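You operate a simulated robot arm through the tools that you are given. There is no shell and no other tool. Be economical: measure what you need, move in short steps, check, and stop when the job is done.

The job below is to be done with a simulated two-armed robot. You get a single attempt, and the scene is never put back.

Task
Measure the blue stub from machine one, dot it yellow and sort it by the chart.
Fine: hold the orange caliper still while its jaw is pushed shut and opened; dot the cap; put the marker back. Set down upright: yellow marker.

It is judged by the outcome, as a careful person would: the job done as asked, and still so three seconds after it is handed in. It fails if anything else is knocked over, pushed out of place, dropped, spilled or broken. Lids that push on must go on centred and level and be pressed home; caps that screw on are set level and turned clockwise until they are tight.

Robot
Two 7-joint arms with two-finger parallel grippers on one trunk, on a base that drives. Base frame: it is fixed to the floor where the robot stands at the start and does not move with it; the origin is under the middle of the robot, x ahead of it, y to its left, z up; the surface under the hand at the start is at about z = 88. Units: cm, degrees, N and s.
The left shoulder is at the start at [6, 14.4, 95.3], the right one opposite. With the tool pointing down near the work surface each hand reaches from about 30 to 72 cm from the robot's upright axis, wherever it stands, measured 20 degrees to its own side. Places, roughly: black stub [300, 275, 25]; green stub [300, 275, 25]; jaw two [240, 270, 90]; orange caliper [250, 275, 100]; orange caliper seat [250, 270, 90]; yellow marker (3x3x14 cm) [190, 280, 100]; yellow stub [300, 275, 25]. Payload 1.57 kg a hand.
The tool frame of a hand sits at the grasp point between the pads (the TCP): z along the fingers, y along the line on which they close. The tips reach 3 cm beyond it. Largest opening 11 cm; finger width 2.4, thickness 1.2; the body of the gripper, 4.8 by 11.2 cm, starts 7.8 cm behind the TCP.
Orientation is that of the tool frame in the base frame, as [roll, pitch, yaw] about the fixed x, y, z axes, in that order (R = Rz(yaw) Ry(pitch) Rx(roll)). With the fingers straight down and closing along the base's y, the tool's x points along the base's -x, its y along +y and its z along -z.

Tools
- The arms move only by the tool arm_command. It takes "left_moves", "right_moves" or both (then of equal length, played together; a hand with none holds still); each is a list of rows, each a list of 6 numbers: the shift along the tool's x, y, z in cm, then the turn, a rotation vector about the tool's x, y, z in degrees. In form: [[dx, dy, dz, wx, wy, wz], ...]. A call has 1 to 12 rows; each row shifts and turns the commanded pose from where the row before left it, along the tool's axes as they then stand. "left_jaw" and "right_jaw" are, for a hand that has rows, the finger opening in cm, from 0 to 11, set as the call begins (left out, the last holds). Rows are played at 5 a second. More than 5 cm and 8.6 degrees between two rows, or a gripper value outside its range, and nothing of the call is played. Where a pose cannot be reached the arm comes as near as it can. A force on the tool above 90 N (or 10 N above the force at the start of the call, whichever is more), or a blocked arm, ends the call early, and 0.2 s more pass. Each finger travels about 4.5 cm/s and halts on what it meets, pressing with about 23 N; the grip force reading is that of the motor and also rises with nothing between the fingers. The clock runs only during rows and for 0.2 s after the last one: add rows that do not move to give the fingers time. The reply holds the time, the measured pose of the TCP, the force on the tool along the base axes, the opening and the grip force, in the units named above and with some noise, with the torque about the TCP (base axes, N m) and any sound that the robot's microphone picked up.
- Cameras (640 x 400 px; columns grow to the right, rows downward): "scene" is now at [4.21, 3.63, 156.49]; the picture's right is [0.45, -0.89, 0.00], its down [-0.64, -0.32, -0.70] and it looks along [0.63, 0.31, -0.71] (base axes); focal length 274 px, centre (320, 200). "left" rides on the left gripper at [7, -1.6, -14.1] in its tool frame; the picture's right is [0.23, 0.97, 0.00], its down [-0.85, 0.20, -0.48] and it looks along [-0.47, 0.11, 0.88] (tool axes); focal length 222 px, centre (320, 200). "right" rides on the right gripper at [7, 1.6, -14.1] in its tool frame; the picture's right is [-0.23, 0.97, 0.00], its down [-0.85, -0.20, -0.48] and it looks along [-0.47, -0.11, 0.88] (tool axes); focal length 222 px, centre (320, 200). There is no depth. A picture from a camera that has moved, and an enlarged one, comes with that camera's place and axes in the base frame and with its lens.
- get_image(camera): a new picture of that camera. It takes no simulated time.
- slide_trunk(by): slides the trunk up (or, below 0, down) by that many cm; the arms and the scene camera ride with it, the base frame stays. It gives what a move gives, with no picture.
- base_move(legs): drives the robot by 1 to 6 legs, each [ahead, left, turn to the left] in cm, cm and degrees, along the robot's own axes; the way and the turn of a leg run together, so that a leg with both is an arc; at most 150 cm and 180 degrees a leg. The arms and the cameras ride along, it lands a little off, and it stops where it bumps. It gives what a move gives.
- turn_head(pan, tilt): turns the head with the scene camera to pan (to the left, within 86 degrees either way) and tilt (down, from -29 to 69), counted from straight ahead of the robot. It gives what a move gives.
- inspect(camera, box): a new picture of the part [left, top, right, bottom] of that camera's present view, enlarged. It takes no simulated time.
- job_done(): hands the job in; it is judged then, once.

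Go step by step. Nothing tells you exact positions but the pictures and the camera data: compare them with the known pose of the tool, close in by small moves and look again before you grip or let go. The budget is 120 turns and 92 pictures, counting those below and the enlarged ones. Unless the task says otherwise, let go and move clear before handing in, and close with one line.

The tools are called after ">>>" as a command line: name --argument value ..., lists and objects as JSON in quotes. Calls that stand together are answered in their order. arm_command: Moves the arms, as the interface text tells. Its arguments: {"type":"object","properties":{"left_moves":{"type":"array","items":{"type":"array","items":{"type":"number"}}},"left_jaw":{"type":"number"},"right_moves":{"type":"array","items":{"type":"array","items":{"type":"number"}}},"right_jaw":{"type":"number"}},"required":[]} The other tools are called the same way: slide_trunk (by) slides the trunk up or down; base_move (legs) drives the base; turn_head (pan, tilt) turns the head that bears the scene camera; get_image (camera) takes a picture; inspect (camera, box) takes an enlarged picture of a part of a camera's view; job_done () hands the job in.

At the start:

```text
time_s: 0.0
left_eef_pos: [43.74, 36.54, 108.05]
left_ee_rot: [180.0, -0.1, -180.0]
left_contact_force: [-0.9, -0.6, -0.2]
left_wrist_torque: [-0.01, 0.0, 0.0]
left_gripper_width: 11.0
left_gripper_force: 0.0
right_eef_pos: [39.03, 0.86, 112.93]
right_ee_rot: [180.0, 0.0, 180.0]
right_contact_force: [-0.3, 0.0, 1.0]
right_wrist_torque: [0.0, 0.01, 0.01]
right_gripper_width: 11.02
right_gripper_force: 0.1
trunk travel left (down, up): [-55.1, 3.9]
robot x, y, heading: [-0.32, 0.34, -0.0]
head pan, tilt: [26.7, 45.6]
```

scene: 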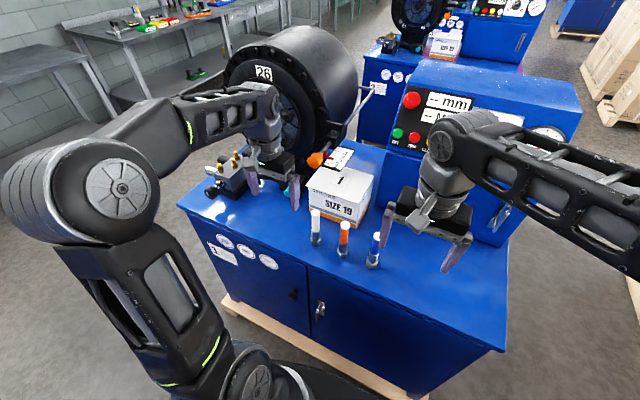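
right: 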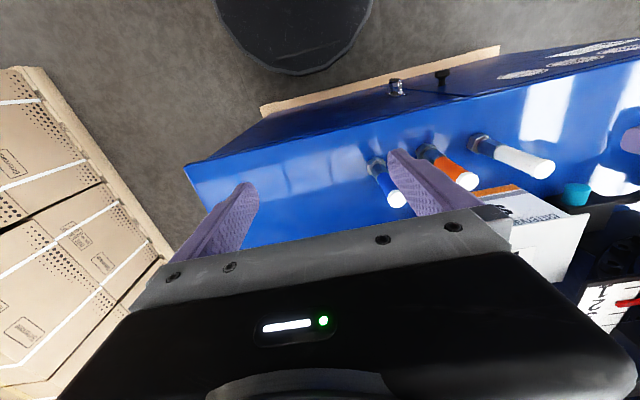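
left: 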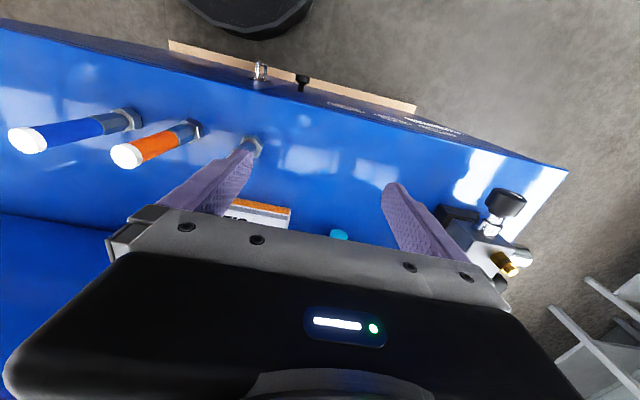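

I see a blue machine with three stubs/markers (white, orange, blue) standing in front, a "SIZE 19" box and a drum labelled 26. First I'll look around more closely.

>>> inspect --camera "scene" --box '[180, 80, 420, 280]'

>>> inspect --camera "scene" --box '[360, 0, 560, 140]'

>>> turn_head --pan 50 --tilt 15

```text
2.00 times, centred on (300, 180) of scene
camera zoom: at [4.21, 3.63, 156.49], right [0.45, -0.89, 0.0], down [-0.64, -0.32, -0.7], along [0.63, 0.31, -0.71], focal length 548 px, centre (360, 240)
```

zoom: 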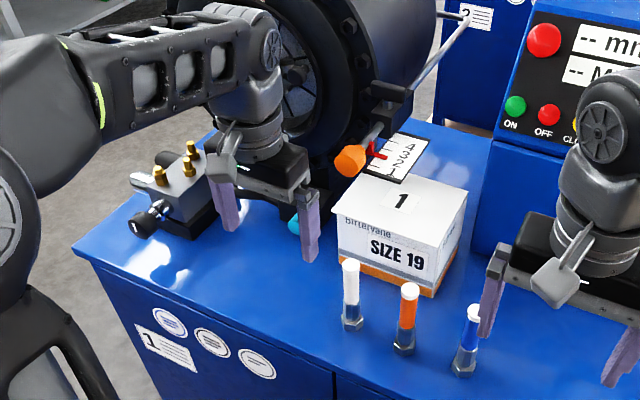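

```text
2.86 times, centred on (460, 70) of scene
camera zoom: at [4.21, 3.63, 156.49], right [0.45, -0.89, 0.0], down [-0.64, -0.32, -0.7], along [0.63, 0.31, -0.71], focal length 782 px, centre (-80, 571)
```

zoom: 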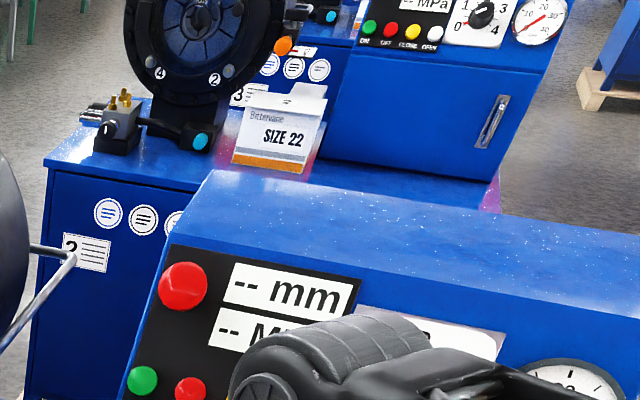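

```text
time_s: 1.0
left_eef_pos: [43.75, 36.54, 107.95]
left_ee_rot: [180.0, 0.0, -180.0]
left_contact_force: [0.3, 0.6, 0.4]
left_wrist_torque: [-0.03, -0.02, -0.01]
left_gripper_width: 10.96
left_gripper_force: 0.1
right_eef_pos: [39.08, 0.74, 112.9]
right_ee_rot: [180.0, 0.0, -179.9]
right_contact_force: [-0.3, 1.3, 0.6]
right_wrist_torque: [0.03, 0.04, 0.0]
right_gripper_width: 11.01
right_gripper_force: 0.0
trunk travel left (down, up): [-55.1, 3.9]
robot x, y, heading: [0.12, -0.18, -0.1]
head pan, tilt: [50.0, 15.0]
```

The three stubs stand on machine one: white, orange and blue, each with a white cap. Now look at the bench area to the left-front.

>>> get_image --camera "scene"

>>> inspect --camera "scene" --box '[200, 120, 480, 295]'

```text
86 pictures are left
camera scene: at [2.99, 7.15, 161.24], right [0.77, -0.64, 0.0], down [-0.17, -0.2, -0.97], along [0.62, 0.74, -0.26], focal length 274 px, centre (320, 200)
```

scene: 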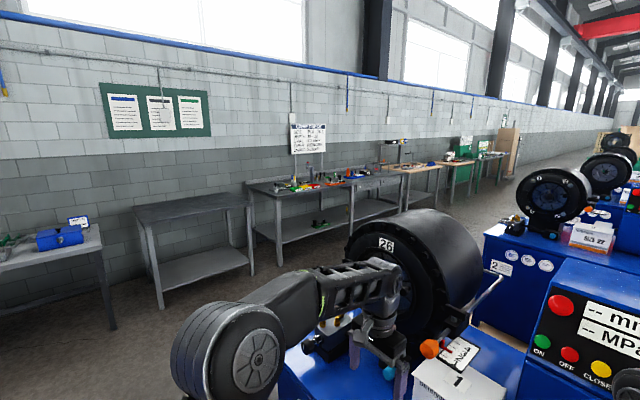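

```text
2.29 times, centred on (340, 208) of scene
camera zoom: at [2.99, 7.15, 161.24], right [0.77, -0.64, 0.0], down [-0.17, -0.2, -0.97], along [0.62, 0.74, -0.26], focal length 626 px, centre (274, 183)
```

zoom: 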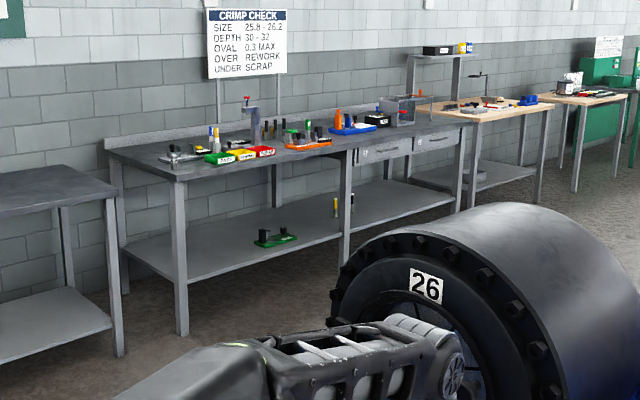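

The chart reads "SIZE 25.8–26.2, DEPTH 30–32, OVAL 0.3 max, OVER rework, UNDER scrap", with colour trays on the bench. Blue stub is at about [49, 9.3], 12 cm tall; I'll bring the right hand above it.

>>> arm_command --right_moves '[[-4, 3, 0, 0, 0, 0], [-4, 3, 0, 0, 0, 0], [-2, 2.5, 0, 0, 0, 0], [0, 0, 0, 0, 0, 0]]' --right_jaw 6

>>> turn_head --pan 15 --tilt 45

>>> get_image --camera "right"

>>> inspect --camera "scene" --box '[200, 100, 440, 300]'

```text
time_s: 2.0
left_eef_pos: [43.69, 36.56, 108.13]
left_ee_rot: [-180.0, 0.1, 180.0]
left_contact_force: [0.2, 0.3, 0.4]
left_wrist_torque: [0.0, 0.0, 0.02]
left_gripper_width: 10.99
left_gripper_force: 0.0
right_eef_pos: [44.69, 4.78, 112.86]
right_ee_rot: [179.9, 0.1, -180.0]
right_contact_force: [0.2, 0.6, 0.9]
right_wrist_torque: [0.03, -0.01, 0.02]
right_gripper_width: 5.98
right_gripper_force: 0.0
right hand out of reach, approached as far as the arm can: row 2, 3
trunk travel left (down, up): [-55.1, 3.9]
robot x, y, heading: [-0.07, 0.05, -0.0]
head pan, tilt: [50.0, 15.0]
```

```text
time_s: 3.0
left_eef_pos: [43.58, 36.51, 108.1]
left_ee_rot: [179.9, 0.0, -179.9]
left_contact_force: [-0.3, 0.4, -0.4]
left_wrist_torque: [-0.04, -0.01, -0.02]
left_gripper_width: 11.01
left_gripper_force: 0.0
right_eef_pos: [44.74, 4.65, 112.89]
right_ee_rot: [180.0, 0.2, 180.0]
right_contact_force: [0.5, 0.0, 0.3]
right_wrist_torque: [0.0, -0.03, 0.03]
right_gripper_width: 6.01
right_gripper_force: 0.0
trunk travel left (down, up): [-55.1, 3.9]
robot x, y, heading: [0.42, 0.14, 0.1]
head pan, tilt: [15.0, 45.0]
```

```text
84 pictures are left
camera right: at [37.72, 6.29, 126.78], right [0.23, 0.97, 0.0], down [0.85, -0.2, 0.48], along [0.47, -0.11, -0.88], focal length 222 px, centre (320, 200)
```

right: 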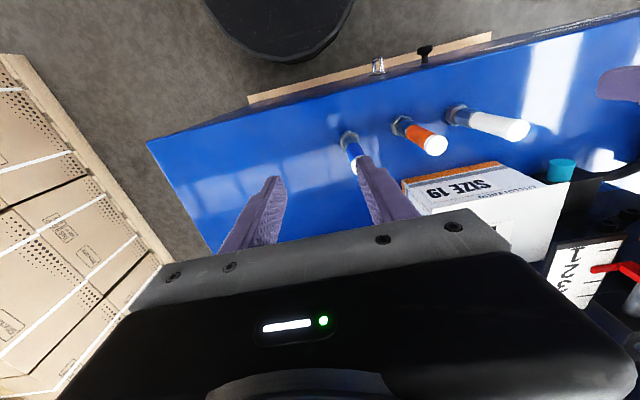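

```text
2.00 times, centred on (320, 200) of scene
camera zoom: at [4.84, 2.11, 156.58], right [0.26, -0.97, 0.0], down [-0.68, -0.18, -0.71], along [0.68, 0.18, -0.71], focal length 548 px, centre (320, 200)
```

zoom: 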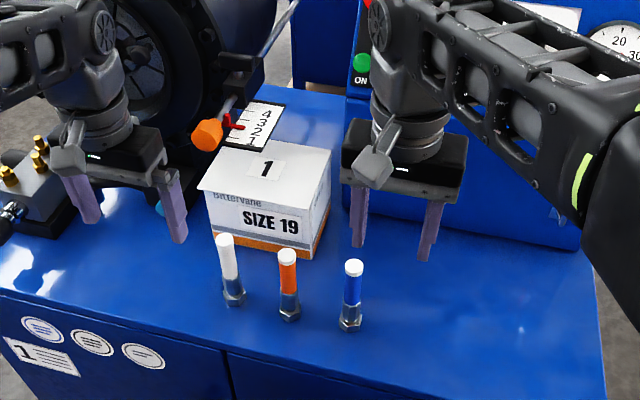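

Blue stub is at [47.2, 8.8, base 88]. The right hand can't get so far across, so I'll shift the base left a little.

>>> base_move --legs '[[0, 14, 0]]'

>>> get_image --camera "right"

```text
time_s: 4.3
left_eef_pos: [43.56, 51.13, 108.02]
left_ee_rot: [-179.9, -0.1, -179.7]
left_contact_force: [-0.3, -0.2, -0.4]
left_wrist_torque: [-0.04, 0.02, -0.02]
left_gripper_width: 11.0
left_gripper_force: 0.0
right_eef_pos: [44.68, 19.26, 112.96]
right_ee_rot: [179.9, 0.1, -179.8]
right_contact_force: [-0.1, 0.2, -0.2]
right_wrist_torque: [-0.02, 0.02, 0.03]
right_gripper_width: 6.02
right_gripper_force: 0.0
trunk travel left (down, up): [-55.1, 3.9]
robot x, y, heading: [0.18, 14.23, 0.6]
head pan, tilt: [15.0, 45.0]
```

```text
82 pictures are left
camera right: at [37.66, 20.82, 126.77], right [0.22, 0.97, 0.0], down [0.85, -0.2, 0.48], along [0.47, -0.11, -0.88], focal length 222 px, centre (320, 200)
```

right: 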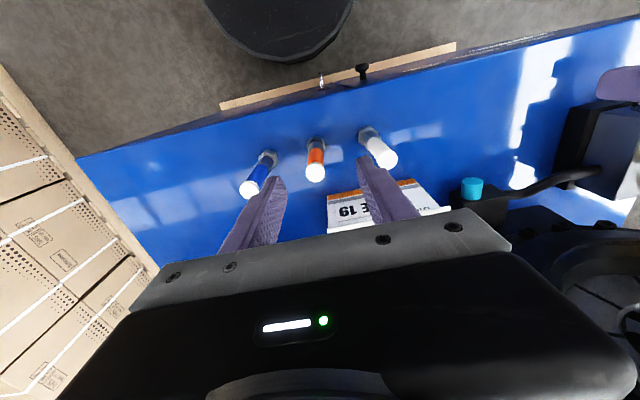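

Blue stub about [47.7, 8.8]; moving the right hand above it.

>>> arm_command --right_moves '[[-1.5, -3.5, 0, 0, 0, 0], [-1.5, -3.5, 0, 0, 0, 0], [0, -3.4, 0, 0, 0, 0], [0, 0, 4, 0, 0, 0], [0, 0, 0, 0, 0, 0]]'

>>> get_image --camera "right"

>>> inspect --camera "scene" --box '[250, 120, 490, 320]'

```text
time_s: 5.5
left_eef_pos: [43.45, 50.94, 108.09]
left_ee_rot: [-179.9, 0.0, -179.7]
left_contact_force: [0.7, -0.2, -0.3]
left_wrist_torque: [0.0, -0.01, 0.05]
left_gripper_width: 10.98
left_gripper_force: 0.0
right_eef_pos: [47.95, 8.84, 108.71]
right_ee_rot: [180.0, 0.2, -179.8]
right_contact_force: [-1.0, -0.2, 0.0]
right_wrist_torque: [0.01, -0.01, 0.03]
right_gripper_width: 6.0
right_gripper_force: 0.2
trunk travel left (down, up): [-55.1, 3.9]
robot x, y, heading: [-0.03, 13.76, 0.4]
head pan, tilt: [15.0, 45.0]
```

```text
81 pictures are left
camera right: at [40.91, 10.28, 122.61], right [0.22, 0.97, 0.0], down [0.85, -0.2, 0.48], along [0.47, -0.1, -0.88], focal length 222 px, centre (320, 200)
```

right: 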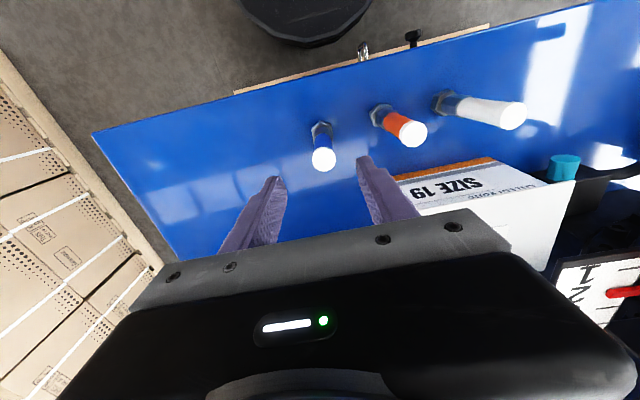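

```text
2.00 times, centred on (370, 220) of scene
camera zoom: at [4.74, 16.3, 156.58], right [0.26, -0.96, 0.0], down [-0.68, -0.19, -0.71], along [0.68, 0.19, -0.71], focal length 548 px, centre (220, 160)
```

zoom: 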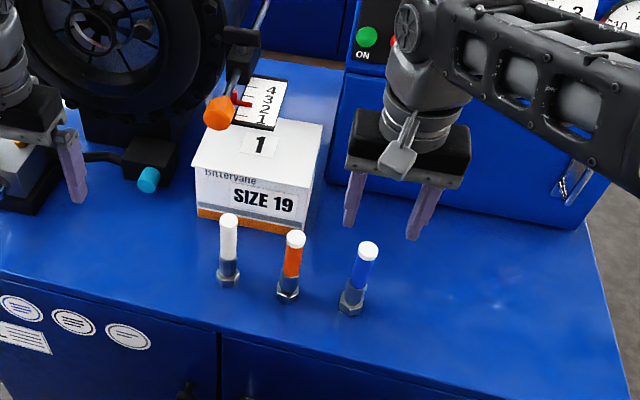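

Refined: stub axis at [47.9, 9.3], top near 101. Descend and grip the blue hose at z ≈ 97.

>>> arm_command --right_moves '[[0, 0.45, 3, 0, 0, 0], [0, 0, 3, 0, 0, 0], [0, 0, 3, 0, 0, 0], [0, 0, 2.4, 0, 0, 0], [0, 0, 0, 0, 0, 0]]'

>>> get_image --camera "right"

>>> inspect --camera "scene" --box '[310, 160, 450, 280]'

```text
time_s: 6.7
left_eef_pos: [43.59, 50.98, 107.99]
left_ee_rot: [179.9, 0.0, -179.7]
left_contact_force: [-0.3, 0.4, 0.2]
left_wrist_torque: [0.02, 0.02, 0.05]
left_gripper_width: 11.01
left_gripper_force: 0.2
right_eef_pos: [47.79, 9.38, 97.73]
right_ee_rot: [179.9, 0.1, -179.8]
right_contact_force: [-0.2, -1.4, 0.4]
right_wrist_torque: [-0.03, 0.01, -0.02]
right_gripper_width: 6.02
right_gripper_force: 0.0
trunk travel left (down, up): [-55.1, 3.9]
robot x, y, heading: [0.05, 14.01, 0.0]
head pan, tilt: [15.0, 45.0]
```

```text
79 pictures are left
camera right: at [40.8, 10.87, 111.59], right [0.22, 0.97, 0.0], down [0.85, -0.2, 0.48], along [0.47, -0.1, -0.88], focal length 222 px, centre (320, 200)
```

right: 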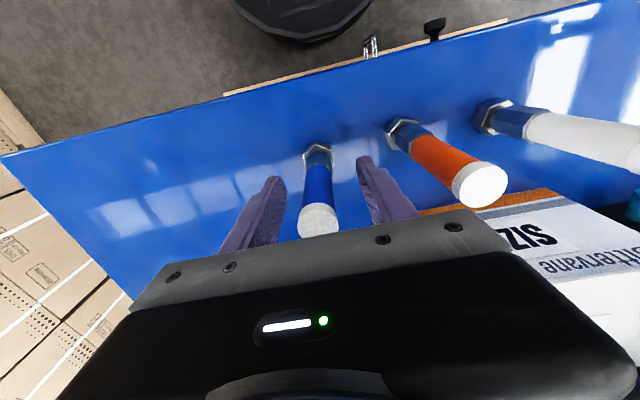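

```text
3.33 times, centred on (380, 220) of scene
camera zoom: at [4.79, 16.33, 156.57], right [0.26, -0.96, 0.0], down [-0.68, -0.19, -0.71], along [0.68, 0.19, -0.71], focal length 912 px, centre (120, 133)
```

zoom: 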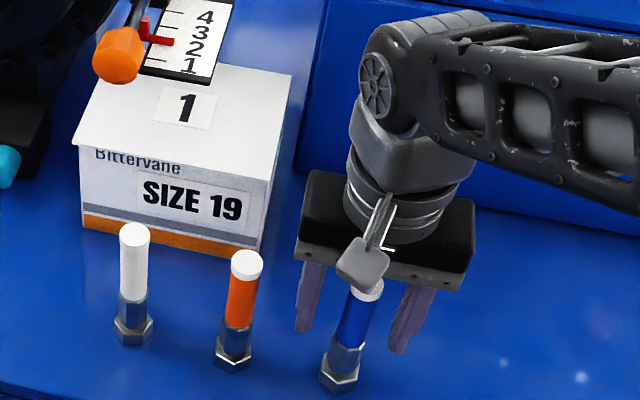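

The stub is centred between the fingers; closing.

>>> arm_command --right_moves '[[0, 0, 0, 0, 0, 0], [0, 0, 0, 0, 0, 0], [0, 0, 0, 0, 0, 0], [0, 0, 0, 0, 0, 0]]' --right_jaw 1

>>> arm_command --right_moves '[[0, 0, -4, 0, 0, 0], [0, 0, -4, 0, 0, 0], [0, 0, -4, 0, 0, 0], [0, 0, 0, 0, 0, 0]]'

>>> get_image --camera "right"

>>> inspect --camera "scene" --box '[310, 130, 450, 250]'

```text
time_s: 7.7
left_eef_pos: [43.5, 51.03, 108.06]
left_ee_rot: [180.0, 0.0, -179.7]
left_contact_force: [-0.7, 0.2, 0.2]
left_wrist_torque: [0.01, 0.02, 0.05]
left_gripper_width: 10.99
left_gripper_force: 0.0
right_eef_pos: [47.88, 9.39, 97.73]
right_ee_rot: [179.9, 0.2, -179.8]
right_contact_force: [0.5, -1.1, 0.7]
right_wrist_torque: [-0.15, -0.04, -0.03]
right_gripper_width: 2.25
right_gripper_force: 22.9
trunk travel left (down, up): [-55.1, 3.9]
robot x, y, heading: [0.05, 13.95, 0.5]
head pan, tilt: [15.0, 45.0]
```

```text
time_s: 8.7
left_eef_pos: [43.52, 51.03, 107.98]
left_ee_rot: [179.9, 0.0, -179.7]
left_contact_force: [0.1, -0.4, -0.7]
left_wrist_torque: [0.01, 0.0, -0.04]
left_gripper_width: 11.01
left_gripper_force: 0.1
right_eef_pos: [47.77, 9.47, 109.39]
right_ee_rot: [179.9, 0.1, -179.8]
right_contact_force: [0.2, -0.1, -3.1]
right_wrist_torque: [0.02, 0.0, -0.01]
right_gripper_width: 2.26
right_gripper_force: 23.1
trunk travel left (down, up): [-55.1, 3.9]
robot x, y, heading: [-0.2, 14.18, 0.4]
head pan, tilt: [15.0, 45.0]
```

```text
77 pictures are left
camera right: at [40.79, 10.95, 123.29], right [0.22, 0.97, 0.0], down [0.85, -0.2, 0.48], along [0.47, -0.1, -0.88], focal length 222 px, centre (320, 200)
```

right: 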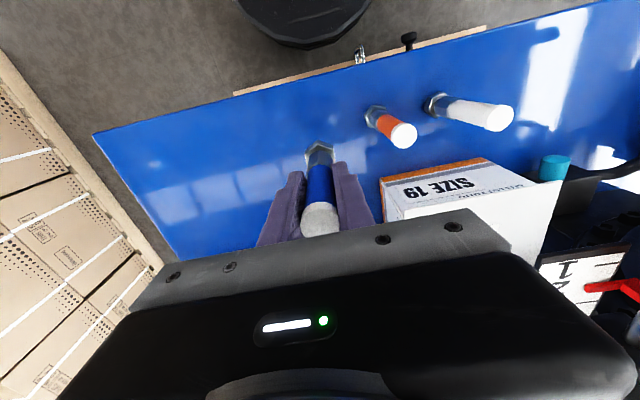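

```text
3.33 times, centred on (380, 190) of scene
camera zoom: at [4.86, 16.35, 156.57], right [0.26, -0.96, 0.0], down [-0.68, -0.19, -0.71], along [0.68, 0.19, -0.71], focal length 912 px, centre (120, 233)
```

zoom: 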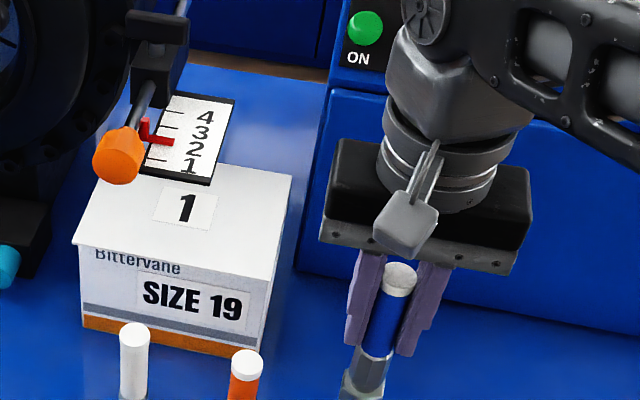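

Blue stub is held securely. I'll back off and drive left then along to the bench, turning to face it.

>>> base_move --legs '[[-30, 0, 0], [0, 130, 0], [0, 0, 90]]'

>>> turn_head --pan -55 --tilt 15

>>> get_image --camera "scene"

```text
time_s: 20.6
left_eef_pos: [-68.8, 185.69, 108.03]
left_ee_rot: [180.0, 0.1, -88.7]
left_contact_force: [0.3, -0.6, 1.1]
left_wrist_torque: [0.0, 0.01, -0.02]
left_gripper_width: 11.02
left_gripper_force: 0.0
right_eef_pos: [-27.5, 190.68, 109.39]
right_ee_rot: [179.9, 0.1, -88.7]
right_contact_force: [-0.6, -0.1, -2.2]
right_wrist_torque: [0.0, 0.04, -0.01]
right_gripper_width: 2.18
right_gripper_force: 23.2
trunk travel left (down, up): [-55.1, 3.9]
robot x, y, heading: [-31.26, 142.49, 91.2]
head pan, tilt: [15.0, 45.0]
```

```text
time_s: 22.0
left_eef_pos: [-68.94, 185.57, 108.22]
left_ee_rot: [-180.0, 0.0, -88.8]
left_contact_force: [0.2, -1.2, 0.0]
left_wrist_torque: [-0.01, -0.06, 0.0]
left_gripper_width: 11.03
left_gripper_force: 0.1
right_eef_pos: [-27.39, 190.61, 109.41]
right_ee_rot: [179.9, 0.0, -88.7]
right_contact_force: [0.0, 0.2, -2.0]
right_wrist_torque: [-0.01, -0.03, -0.03]
right_gripper_width: 2.23
right_gripper_force: 23.2
trunk travel left (down, up): [-55.1, 3.9]
robot x, y, heading: [-31.33, 142.74, 91.5]
head pan, tilt: [-55.0, 15.0]
```

```text
75 pictures are left
camera scene: at [-23.78, 145.34, 161.25], right [0.59, -0.81, 0.0], down [-0.21, -0.15, -0.97], along [0.78, 0.57, -0.26], focal length 274 px, centre (320, 200)
```

scene: 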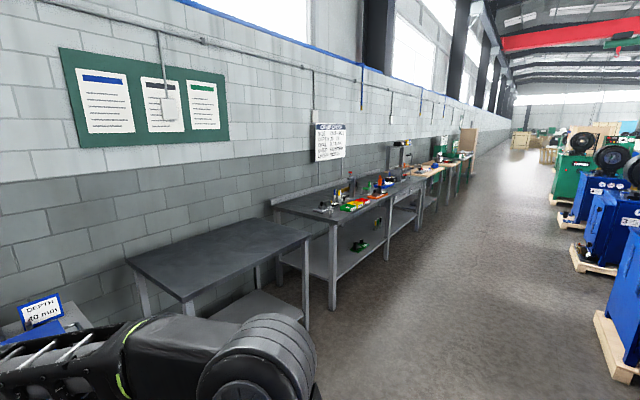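

Path is clear. Strafing right along the aisle to x ≈ 220 and looking at the bench.

>>> base_move --legs '[[0, 0, -1.5], [0, -130, 0], [0, -125, 0]]'

>>> turn_head --pan 0 --tilt 30

>>> get_image --camera "scene"

```text
time_s: 34.6
left_eef_pos: [181.78, 193.28, 108.19]
left_ee_rot: [-179.9, 0.0, -88.1]
left_contact_force: [-0.4, -0.5, -0.7]
left_wrist_torque: [-0.05, 0.06, -0.01]
left_gripper_width: 11.0
left_gripper_force: 0.0
right_eef_pos: [223.27, 198.59, 109.58]
right_ee_rot: [179.9, 0.2, -88.1]
right_contact_force: [0.2, 0.2, -2.6]
right_wrist_torque: [0.01, 0.03, 0.0]
right_gripper_width: 2.22
right_gripper_force: 23.0
trunk travel left (down, up): [-55.1, 3.9]
robot x, y, heading: [220.16, 151.0, 92.0]
head pan, tilt: [-55.0, 15.0]
```

```text
time_s: 35.9
left_eef_pos: [181.8, 193.22, 108.14]
left_ee_rot: [180.0, 0.0, -88.0]
left_contact_force: [0.1, -0.4, 0.9]
left_wrist_torque: [-0.02, -0.01, 0.0]
left_gripper_width: 10.98
left_gripper_force: 0.1
right_eef_pos: [223.12, 198.71, 109.35]
right_ee_rot: [180.0, 0.1, -88.0]
right_contact_force: [0.8, 0.8, -2.7]
right_wrist_torque: [-0.03, 0.01, 0.0]
right_gripper_width: 2.23
right_gripper_force: 22.9
trunk travel left (down, up): [-55.1, 3.9]
robot x, y, heading: [219.7, 150.84, 91.9]
head pan, tilt: [0.0, 30.0]
```

```text
74 pictures are left
camera scene: at [219.58, 156.88, 158.83], right [1.0, 0.03, 0.0], down [0.02, -0.5, -0.87], along [-0.03, 0.87, -0.5], focal length 274 px, centre (320, 200)
```

scene: 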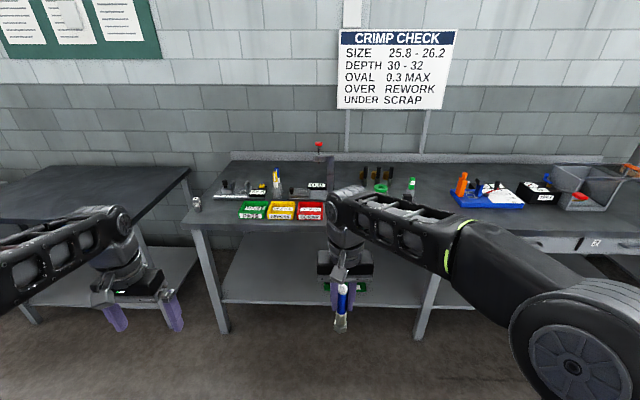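

The bench is in front. Zooming in on the chart and the tools.

>>> inspect --camera "scene" --box '[180, 130, 340, 230]'

>>> inspect --camera "scene" --box '[340, 130, 600, 240]'

>>> inspect --camera "scene" --box '[325, 20, 465, 120]'

```text
4.00 times, centred on (260, 180) of scene
camera zoom: at [219.58, 156.88, 158.83], right [1.0, 0.03, 0.0], down [0.02, -0.5, -0.87], along [-0.03, 0.87, -0.5], focal length 1095 px, centre (560, 280)
```

zoom: 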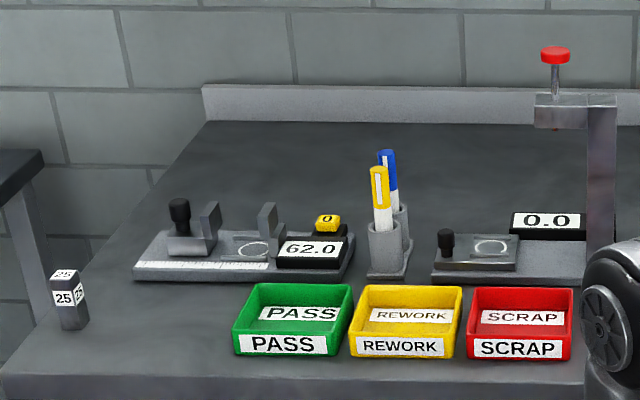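

```text
2.46 times, centred on (470, 185) of scene
camera zoom: at [219.58, 156.88, 158.83], right [1.0, 0.03, 0.0], down [0.02, -0.5, -0.87], along [-0.03, 0.87, -0.5], focal length 674 px, centre (-49, 237)
```

zoom: 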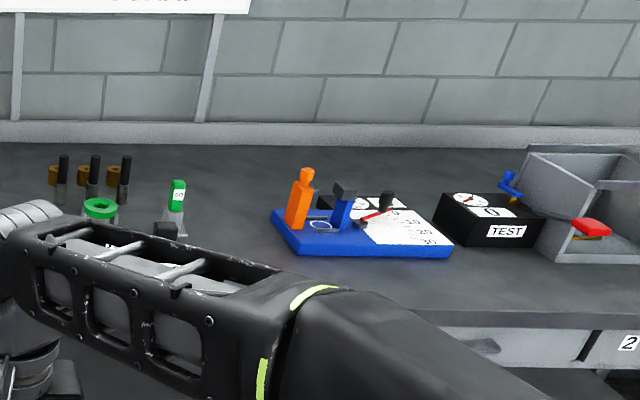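

```text
4.00 times, centred on (395, 70) of scene
camera zoom: at [219.58, 156.88, 158.83], right [1.0, 0.03, 0.0], down [0.02, -0.5, -0.87], along [-0.03, 0.87, -0.5], focal length 1095 px, centre (20, 720)
```

zoom: 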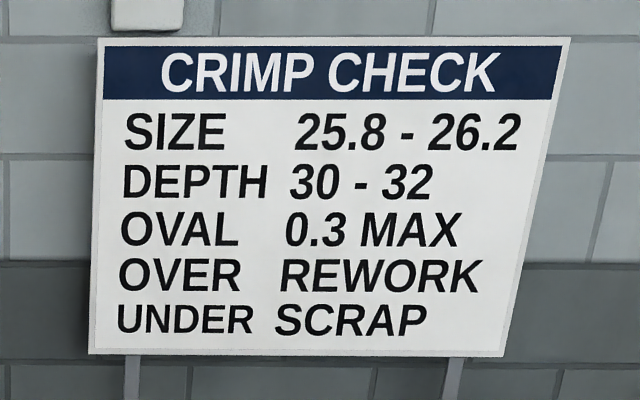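

Measuring stations and PASS/REWORK/SCRAP trays are visible, but the right arm hides x≈230–260. I'll shift sideways to see it.

>>> base_move --legs '[[0, -45, -1.9]]'

>>> turn_head --pan 12 --tilt 32

>>> get_image --camera "scene"

>>> inspect --camera "scene" --box '[180, 100, 400, 220]'

```text
time_s: 38.6
left_eef_pos: [228.41, 195.1, 108.21]
left_ee_rot: [180.0, 0.0, -89.2]
left_contact_force: [0.6, -0.2, 0.0]
left_wrist_torque: [0.0, 0.01, -0.01]
left_gripper_width: 11.01
left_gripper_force: 0.1
right_eef_pos: [269.84, 199.63, 109.32]
right_ee_rot: [179.7, 0.1, -89.4]
right_contact_force: [0.0, 0.1, -1.6]
right_wrist_torque: [0.02, -0.01, 0.01]
right_gripper_width: 2.19
right_gripper_force: 23.2
trunk travel left (down, up): [-55.1, 3.9]
robot x, y, heading: [265.86, 151.76, 90.7]
head pan, tilt: [0.0, 30.0]
```

```text
time_s: 39.4
left_eef_pos: [228.33, 195.14, 108.15]
left_ee_rot: [-179.9, 0.0, -89.3]
left_contact_force: [0.2, -0.1, 0.3]
left_wrist_torque: [-0.02, -0.02, -0.02]
left_gripper_width: 11.04
left_gripper_force: 0.0
right_eef_pos: [269.98, 199.76, 109.43]
right_ee_rot: [179.9, 0.1, -89.2]
right_contact_force: [0.1, -0.4, -2.9]
right_wrist_torque: [-0.01, 0.01, 0.02]
right_gripper_width: 2.2
right_gripper_force: 23.3
trunk travel left (down, up): [-55.1, 3.9]
robot x, y, heading: [265.35, 151.74, 90.7]
head pan, tilt: [12.0, 32.0]
```

```text
70 pictures are left
camera scene: at [263.52, 157.63, 158.52], right [0.98, 0.22, 0.0], down [0.12, -0.52, -0.85], along [-0.19, 0.83, -0.53], focal length 274 px, centre (320, 200)
```

scene: 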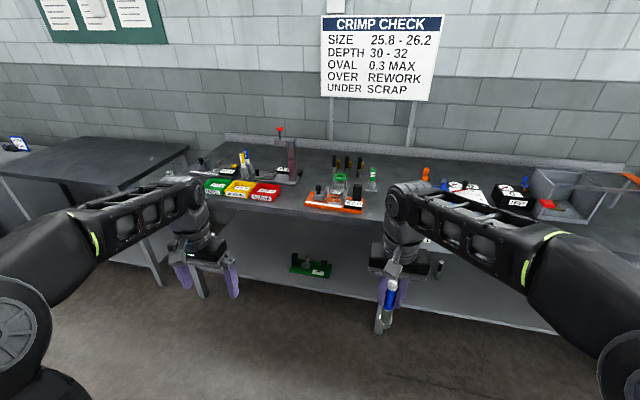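

```text
2.91 times, centred on (290, 160) of scene
camera zoom: at [263.52, 157.63, 158.52], right [0.98, 0.22, 0.0], down [0.12, -0.52, -0.85], along [-0.19, 0.83, -0.53], focal length 796 px, centre (407, 316)
```

zoom: 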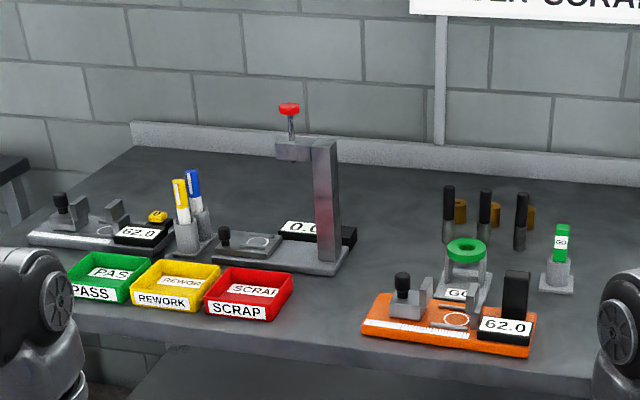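

The orange caliper sits at about x 247, y 262 with a knobbed sliding jaw, a ring seat and a 62.0 display. I'll lift the stub and drive nearer.

>>> arm_command --right_moves '[[0, 0, -4, 0, 0, 0], [0, 0, -4, 0, 0, 0], [0, 0, 0, 0, 0, 0]]'

>>> base_move --legs '[[0, 15, -0.7], [42, 0, 0]]'

>>> turn_head --pan 0 --tilt 45

>>> get_image --camera "scene"

>>> get_image --camera "left"

```text
time_s: 40.1
left_eef_pos: [228.44, 195.07, 107.93]
left_ee_rot: [179.9, 0.0, -89.3]
left_contact_force: [1.0, -0.4, -0.3]
left_wrist_torque: [0.01, -0.02, -0.01]
left_gripper_width: 11.02
left_gripper_force: 0.0
right_eef_pos: [269.75, 199.68, 113.35]
right_ee_rot: [179.9, 0.2, -89.3]
right_contact_force: [-1.1, -0.1, -2.1]
right_wrist_torque: [0.02, -0.02, -0.01]
right_gripper_width: 2.2
right_gripper_force: 23.0
right hand out of reach, approached as far as the arm can: row 2
trunk travel left (down, up): [-55.1, 3.9]
robot x, y, heading: [265.61, 152.04, 90.6]
head pan, tilt: [12.0, 32.0]
```

```text
time_s: 43.7
left_eef_pos: [214.3, 237.13, 108.07]
left_ee_rot: [-180.0, 0.0, -90.4]
left_contact_force: [-0.7, -0.8, -0.4]
left_wrist_torque: [-0.02, -0.01, -0.02]
left_gripper_width: 11.04
left_gripper_force: 0.0
right_eef_pos: [255.75, 240.91, 113.12]
right_ee_rot: [179.9, 0.2, -90.4]
right_contact_force: [0.0, -1.2, -2.4]
right_wrist_torque: [-0.05, -0.02, 0.03]
right_gripper_width: 2.23
right_gripper_force: 23.3
trunk travel left (down, up): [-55.1, 3.9]
robot x, y, heading: [250.71, 193.22, 89.7]
head pan, tilt: [12.0, 32.0]
```

```text
time_s: 44.4
left_eef_pos: [214.14, 237.25, 108.11]
left_ee_rot: [179.9, 0.0, -90.4]
left_contact_force: [0.4, -0.6, -0.1]
left_wrist_torque: [-0.01, 0.01, -0.01]
left_gripper_width: 11.01
left_gripper_force: 0.1
right_eef_pos: [255.63, 240.79, 113.28]
right_ee_rot: [179.9, 0.2, -90.4]
right_contact_force: [0.3, -0.2, -2.5]
right_wrist_torque: [-0.03, 0.01, -0.04]
right_gripper_width: 2.2
right_gripper_force: 22.2
trunk travel left (down, up): [-55.1, 3.9]
robot x, y, heading: [250.65, 193.19, 89.8]
head pan, tilt: [0.0, 45.0]
```

```text
68 pictures are left
camera scene: at [250.47, 198.28, 156.58], right [1.0, -0.01, 0.0], down [0.0, -0.71, -0.71], along [0.0, 0.71, -0.71], focal length 274 px, centre (320, 200)
```

scene: 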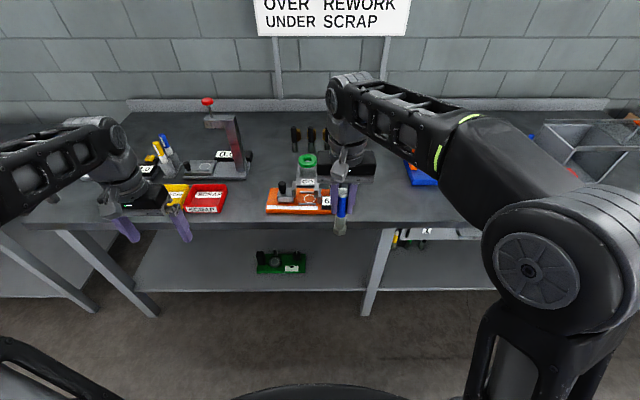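

```text
67 pictures are left
camera left: at [215.81, 230.13, 122.09], right [-0.98, -0.22, 0.0], down [-0.19, 0.86, 0.48], along [-0.11, 0.47, -0.88], focal length 222 px, centre (320, 200)
```

left: 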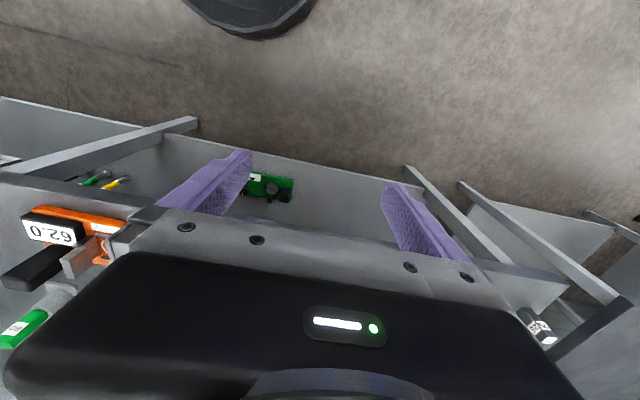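

>>> inspect --camera "scene" --box '[250, 140, 370, 240]'

```text
4.00 times, centred on (310, 190) of scene
camera zoom: at [250.47, 198.28, 156.58], right [1.0, -0.01, 0.0], down [0.0, -0.71, -0.71], along [0.0, 0.71, -0.71], focal length 1095 px, centre (360, 240)
```

zoom: 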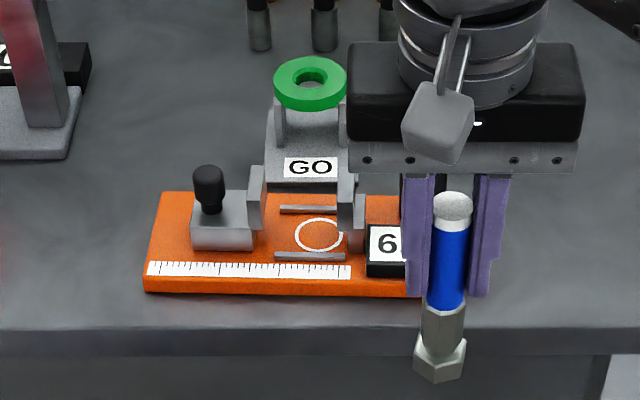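

I see the caliper: sliding jaw with knob at left, fixed jaw and handle at right, ring seat between at about [247.1, 263.7]. I'll move the base 10 cm closer and bring the stub above the seat.

>>> base_move --legs '[[10, 0, 0]]'

>>> arm_command --right_moves '[[0, 2.5, 0, 0, 0, 0], [0, 3, 0, 0, 0, 0], [0, 3, 0, 0, 0, 0], [-3, 0, 0, 0, 0, 0], [-3, 0, 0, 0, 0, 0], [-3, 0, 0, 0, 0, 0], [-3, 0, 0, 0, 0, 0], [0, 0, 0, 0, 0, 0]]'

>>> get_image --camera "right"

>>> inspect --camera "scene" --box '[240, 150, 400, 290]'

```text
time_s: 45.6
left_eef_pos: [214.21, 247.54, 107.91]
left_ee_rot: [-180.0, -0.1, -90.4]
left_contact_force: [-0.5, 1.3, -0.3]
left_wrist_torque: [-0.02, -0.01, 0.0]
left_gripper_width: 11.01
left_gripper_force: 0.0
right_eef_pos: [255.76, 251.22, 113.16]
right_ee_rot: [179.9, 0.1, -90.5]
right_contact_force: [0.2, -0.1, -2.1]
right_wrist_torque: [-0.04, 0.03, -0.01]
right_gripper_width: 2.19
right_gripper_force: 22.9
trunk travel left (down, up): [-55.1, 3.9]
robot x, y, heading: [250.62, 203.28, 89.7]
head pan, tilt: [0.0, 45.0]
```

```text
time_s: 47.4
left_eef_pos: [214.32, 247.42, 108.08]
left_ee_rot: [-180.0, 0.0, -90.3]
left_contact_force: [0.8, 0.4, 0.0]
left_wrist_torque: [0.01, 0.01, 0.04]
left_gripper_width: 11.02
left_gripper_force: 0.1
right_eef_pos: [253.4, 252.76, 113.25]
right_ee_rot: [179.9, 1.8, -89.7]
right_contact_force: [-0.5, 0.1, -1.8]
right_wrist_torque: [0.0, 0.01, 0.0]
right_gripper_width: 2.22
right_gripper_force: 22.4
right hand out of reach, approached as far as the arm can: row 2, 3, 4, 5, 6, 7
trunk travel left (down, up): [-55.1, 3.9]
robot x, y, heading: [250.32, 203.31, 89.9]
head pan, tilt: [0.0, 45.0]
```

```text
65 pictures are left
camera right: at [251.76, 245.3, 126.99], right [-0.98, 0.22, 0.01], down [0.2, 0.84, 0.5], along [0.11, 0.49, -0.86], focal length 222 px, centre (320, 200)
```

right: 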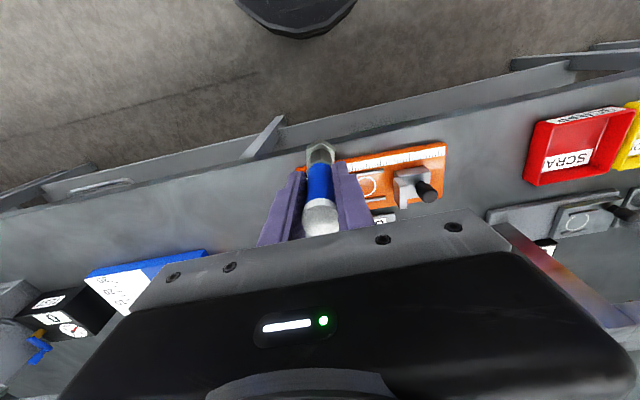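

```text
2.86 times, centred on (320, 220) of scene
camera zoom: at [250.53, 208.51, 156.57], right [1.0, -0.01, 0.0], down [-0.01, -0.71, -0.71], along [0.01, 0.71, -0.71], focal length 782 px, centre (320, 143)
```

zoom: 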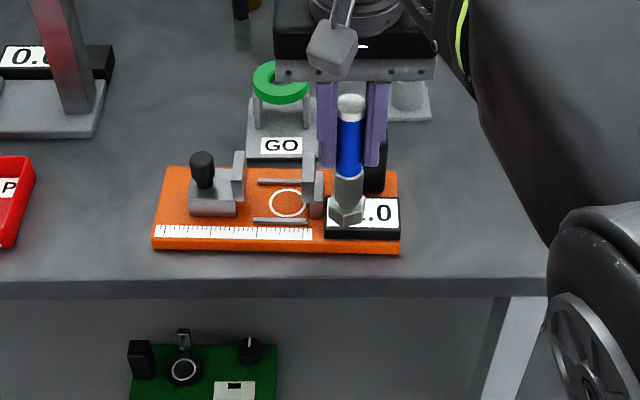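

The hand is out of reach across the body; shifting the base left 18 cm and raising the trunk puts the seat in the right hand's favoured direction.

>>> slide_trunk --by 3.5

>>> base_move --legs '[[0, 18, 0]]'

>>> arm_command --right_moves '[[0, -3, 0, 0, 0, 0], [0, -3, 0, 0, 0, 0], [0, -3, 0, 0, 0, 0], [0, -2.7, 0, 0, 0, 0], [-3, 0, 0, 0, 0, 0], [-3, 0, 0, 0, 0, 0], [-3, 0, 0, 0, 0, 0], [0, 0, 0, 0, 0, 0]]'

```text
time_s: 48.2
left_eef_pos: [214.41, 247.46, 111.58]
left_ee_rot: [180.0, 0.0, -90.3]
left_contact_force: [0.0, 0.1, -0.5]
left_wrist_torque: [0.0, -0.02, -0.02]
left_gripper_width: 11.0
left_gripper_force: 0.0
right_eef_pos: [253.34, 252.82, 116.85]
right_ee_rot: [-180.0, 1.8, -89.8]
right_contact_force: [0.3, 0.5, -1.8]
right_wrist_torque: [-0.01, 0.0, 0.01]
right_gripper_width: 2.22
right_gripper_force: 23.4
trunk travel left (down, up): [-58.6, 0.4]
robot x, y, heading: [250.75, 203.4, 89.8]
head pan, tilt: [0.0, 45.0]
```

```text
time_s: 49.7
left_eef_pos: [195.58, 247.51, 111.54]
left_ee_rot: [-179.9, 0.0, -90.5]
left_contact_force: [-0.2, 0.2, -0.2]
left_wrist_torque: [-0.01, -0.03, 0.0]
left_gripper_width: 11.01
left_gripper_force: 0.1
right_eef_pos: [234.71, 252.86, 116.85]
right_ee_rot: [-180.0, 1.8, -89.8]
right_contact_force: [-1.2, -0.4, -2.6]
right_wrist_torque: [-0.01, -0.03, -0.01]
right_gripper_width: 2.2
right_gripper_force: 23.0
trunk travel left (down, up): [-58.6, 0.4]
robot x, y, heading: [231.93, 203.56, 89.5]
head pan, tilt: [0.0, 45.0]
```

```text
time_s: 51.5
left_eef_pos: [195.76, 247.59, 111.56]
left_ee_rot: [180.0, 0.0, -90.5]
left_contact_force: [0.1, -0.3, -0.3]
left_wrist_torque: [0.03, -0.01, 0.0]
left_gripper_width: 10.98
left_gripper_force: 0.1
right_eef_pos: [246.49, 257.12, 116.82]
right_ee_rot: [179.9, 2.0, -89.8]
right_contact_force: [-0.1, 0.3, -2.4]
right_wrist_torque: [0.02, -0.02, -0.01]
right_gripper_width: 2.19
right_gripper_force: 22.9
right hand out of reach, approached as far as the arm can: row 6, 7
trunk travel left (down, up): [-58.6, 0.4]
robot x, y, heading: [232.02, 203.44, 89.7]
head pan, tilt: [0.0, 45.0]
```

Reach is better lower down; I'll lower, straighten the 2° tilt and go on forward.

>>> arm_command --right_moves '[[0, 0, 3, 0, 0, 0], [0, 0, 3, 0, 2, 0], [-3, -0.5, 0, 0, 0, 0], [-3.4, 0, 0, 0, 0, 0], [0, 0, 0, 0, 0, 0]]'

>>> get_image --camera "right"

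>>> inspect --camera "scene" --box '[280, 140, 440, 260]'

```text
time_s: 52.7
left_eef_pos: [195.78, 247.62, 111.58]
left_ee_rot: [-180.0, 0.1, -90.5]
left_contact_force: [-0.9, 0.0, 0.2]
left_wrist_torque: [0.03, 0.03, 0.0]
left_gripper_width: 11.0
left_gripper_force: 0.0
right_eef_pos: [246.68, 262.52, 110.94]
right_ee_rot: [179.9, -0.3, -89.9]
right_contact_force: [0.2, 0.1, -2.1]
right_wrist_torque: [-0.03, 0.02, 0.0]
right_gripper_width: 2.23
right_gripper_force: 23.1
right hand out of reach, approached as far as the arm can: row 4
trunk travel left (down, up): [-58.6, 0.4]
robot x, y, heading: [231.47, 203.43, 89.5]
head pan, tilt: [0.0, 45.0]
```

```text
63 pictures are left
camera right: at [245.09, 255.54, 124.93], right [-0.97, 0.22, 0.0], down [0.2, 0.86, 0.47], along [0.11, 0.46, -0.88], focal length 222 px, centre (320, 200)
```

right: 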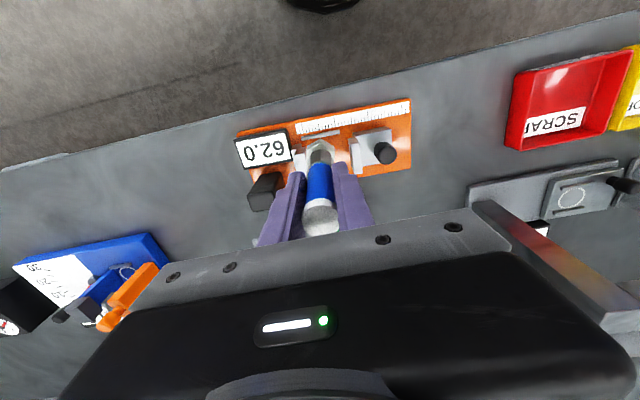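

```text
3.33 times, centred on (360, 200) of scene
camera zoom: at [231.94, 208.66, 160.07], right [1.0, -0.01, 0.0], down [-0.01, -0.71, -0.71], along [0.01, 0.71, -0.71], focal length 912 px, centre (187, 200)
```

zoom: 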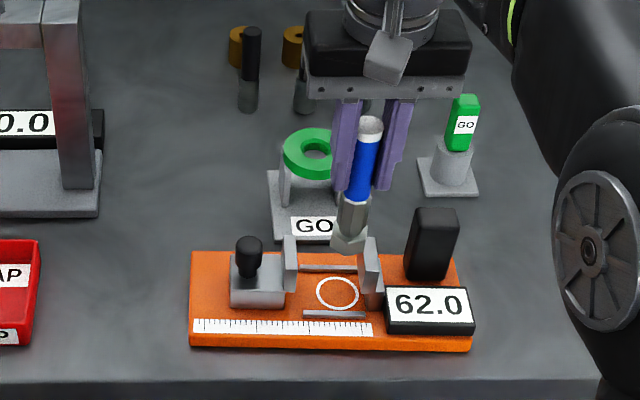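

Base top seems around z ≈ 90 with the seat at [247.1, 265.2]. Lower a little more, still above the jaws, and move forward.

>>> arm_command --right_moves '[[0, 0, 2.3, 0, 0, 0], [-1.4, -0.2, 0, 0, 0, 0], [-1.4, -0.2, 0, 0, 0, 0], [0, 0, 0, 0, 0, 0]]'

>>> get_image --camera "right"

>>> inspect --camera "scene" --box '[310, 170, 410, 245]'

```text
time_s: 53.7
left_eef_pos: [195.79, 247.56, 111.53]
left_ee_rot: [180.0, 0.0, -90.5]
left_contact_force: [0.1, -0.2, 0.1]
left_wrist_torque: [0.02, 0.01, 0.0]
left_gripper_width: 10.99
left_gripper_force: 0.0
right_eef_pos: [247.02, 265.28, 108.65]
right_ee_rot: [180.0, -0.2, -89.8]
right_contact_force: [-0.8, -0.5, -2.8]
right_wrist_torque: [0.01, -0.03, 0.03]
right_gripper_width: 2.18
right_gripper_force: 23.3
trunk travel left (down, up): [-58.6, 0.4]
robot x, y, heading: [231.86, 203.49, 89.5]
head pan, tilt: [0.0, 45.0]
```

```text
61 pictures are left
camera right: at [245.48, 258.37, 122.53], right [-0.97, 0.22, 0.0], down [0.2, 0.86, 0.48], along [0.11, 0.46, -0.88], focal length 222 px, centre (320, 200)
```

right: 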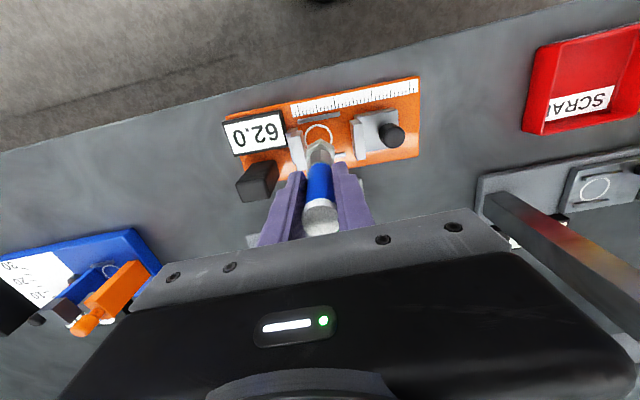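

```text
5.33 times, centred on (360, 208) of scene
camera zoom: at [231.93, 208.65, 160.07], right [1.0, -0.01, 0.0], down [-0.01, -0.71, -0.71], along [0.01, 0.71, -0.71], focal length 1460 px, centre (107, 160)
```

zoom: 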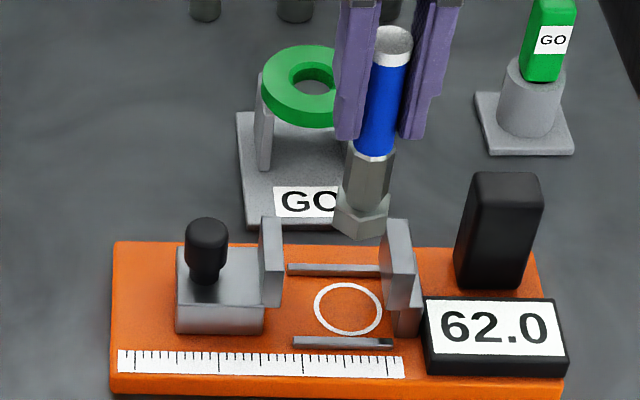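

Seat refined to [247.3, 264.3], base top ≈ 91.5. Shift 1 cm back and lower most of the way.

>>> arm_command --right_moves '[[1.0, -0.3, 0, 0, 0, 0], [0, 0, 2, 0, 0, 0], [0, 0, 2, 0, 0, 0], [0, 0, 1.5, 0, 0, 0], [0, 0, 0, 0, 0, 0]]'

>>> get_image --camera "right"

>>> inspect --camera "scene" --box '[310, 170, 410, 245]'

```text
time_s: 54.9
left_eef_pos: [195.77, 247.65, 111.58]
left_ee_rot: [-179.9, 0.0, -90.6]
left_contact_force: [-0.7, 0.2, -0.3]
left_wrist_torque: [-0.01, -0.01, -0.01]
left_gripper_width: 11.0
left_gripper_force: 0.0
right_eef_pos: [247.38, 264.39, 103.03]
right_ee_rot: [179.9, -0.3, -89.8]
right_contact_force: [-1.2, 0.3, -2.5]
right_wrist_torque: [-0.02, 0.1, -0.01]
right_gripper_width: 2.19
right_gripper_force: 23.0
trunk travel left (down, up): [-58.6, 0.4]
robot x, y, heading: [232.15, 203.45, 89.2]
head pan, tilt: [0.0, 45.0]
```

```text
59 pictures are left
camera right: at [245.85, 257.36, 116.98], right [-0.97, 0.22, 0.0], down [0.2, 0.86, 0.47], along [0.11, 0.46, -0.88], focal length 222 px, centre (320, 200)
```

right: 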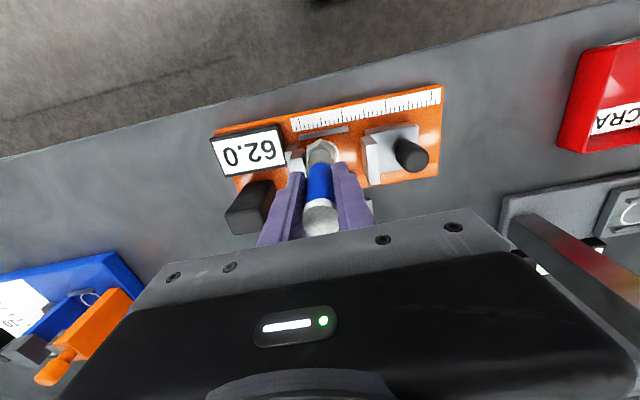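

```text
5.33 times, centred on (360, 208) of scene
camera zoom: at [231.92, 208.66, 160.07], right [1.0, -0.01, 0.0], down [-0.01, -0.71, -0.71], along [0.01, 0.71, -0.71], focal length 1460 px, centre (107, 160)
```

zoom: 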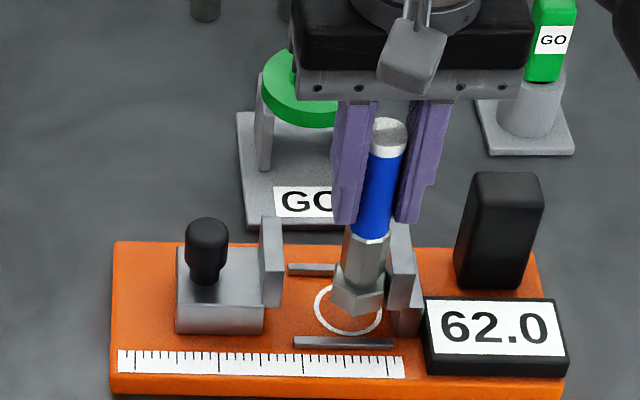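

Nearly in; the hex is a bit right of the ring centre. Nudging left 0.5, forward 0.4, and lowering 1 cm.

>>> arm_command --right_moves '[[-0.4, 0.5, 0, 0, 0, 0], [0, 0, 0.5, 0, 0, 0], [0, 0, 0.5, 0, 0, 0], [0, 0, 0, 0, 0, 0]]'

>>> inspect --camera "scene" --box '[310, 170, 410, 245]'

```text
time_s: 55.9
left_eef_pos: [195.91, 247.6, 111.62]
left_ee_rot: [-179.9, 0.0, -90.5]
left_contact_force: [-0.2, -0.4, -0.3]
left_wrist_torque: [0.06, -0.02, 0.02]
left_gripper_width: 11.01
left_gripper_force: 0.0
right_eef_pos: [246.95, 264.68, 102.19]
right_ee_rot: [180.0, -0.2, -89.7]
right_contact_force: [-0.3, -0.3, -1.9]
right_wrist_torque: [-0.01, -0.01, 0.0]
right_gripper_width: 2.21
right_gripper_force: 23.4
trunk travel left (down, up): [-58.6, 0.4]
robot x, y, heading: [231.74, 203.85, 89.5]
head pan, tilt: [0.0, 45.0]
```

```text
5.33 times, centred on (360, 208) of scene
camera zoom: at [231.95, 208.67, 160.07], right [1.0, -0.01, 0.0], down [-0.01, -0.71, -0.71], along [0.01, 0.71, -0.71], focal length 1460 px, centre (107, 160)
```

zoom: 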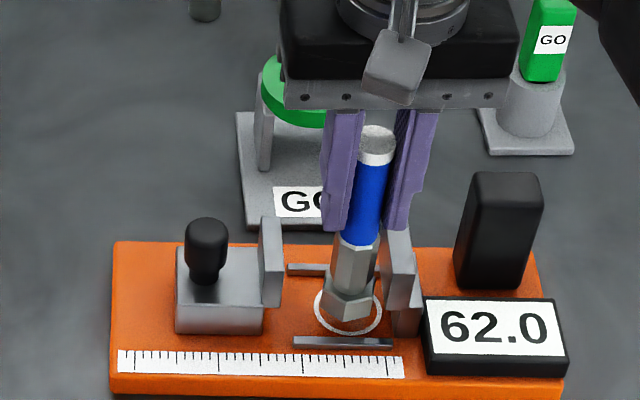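

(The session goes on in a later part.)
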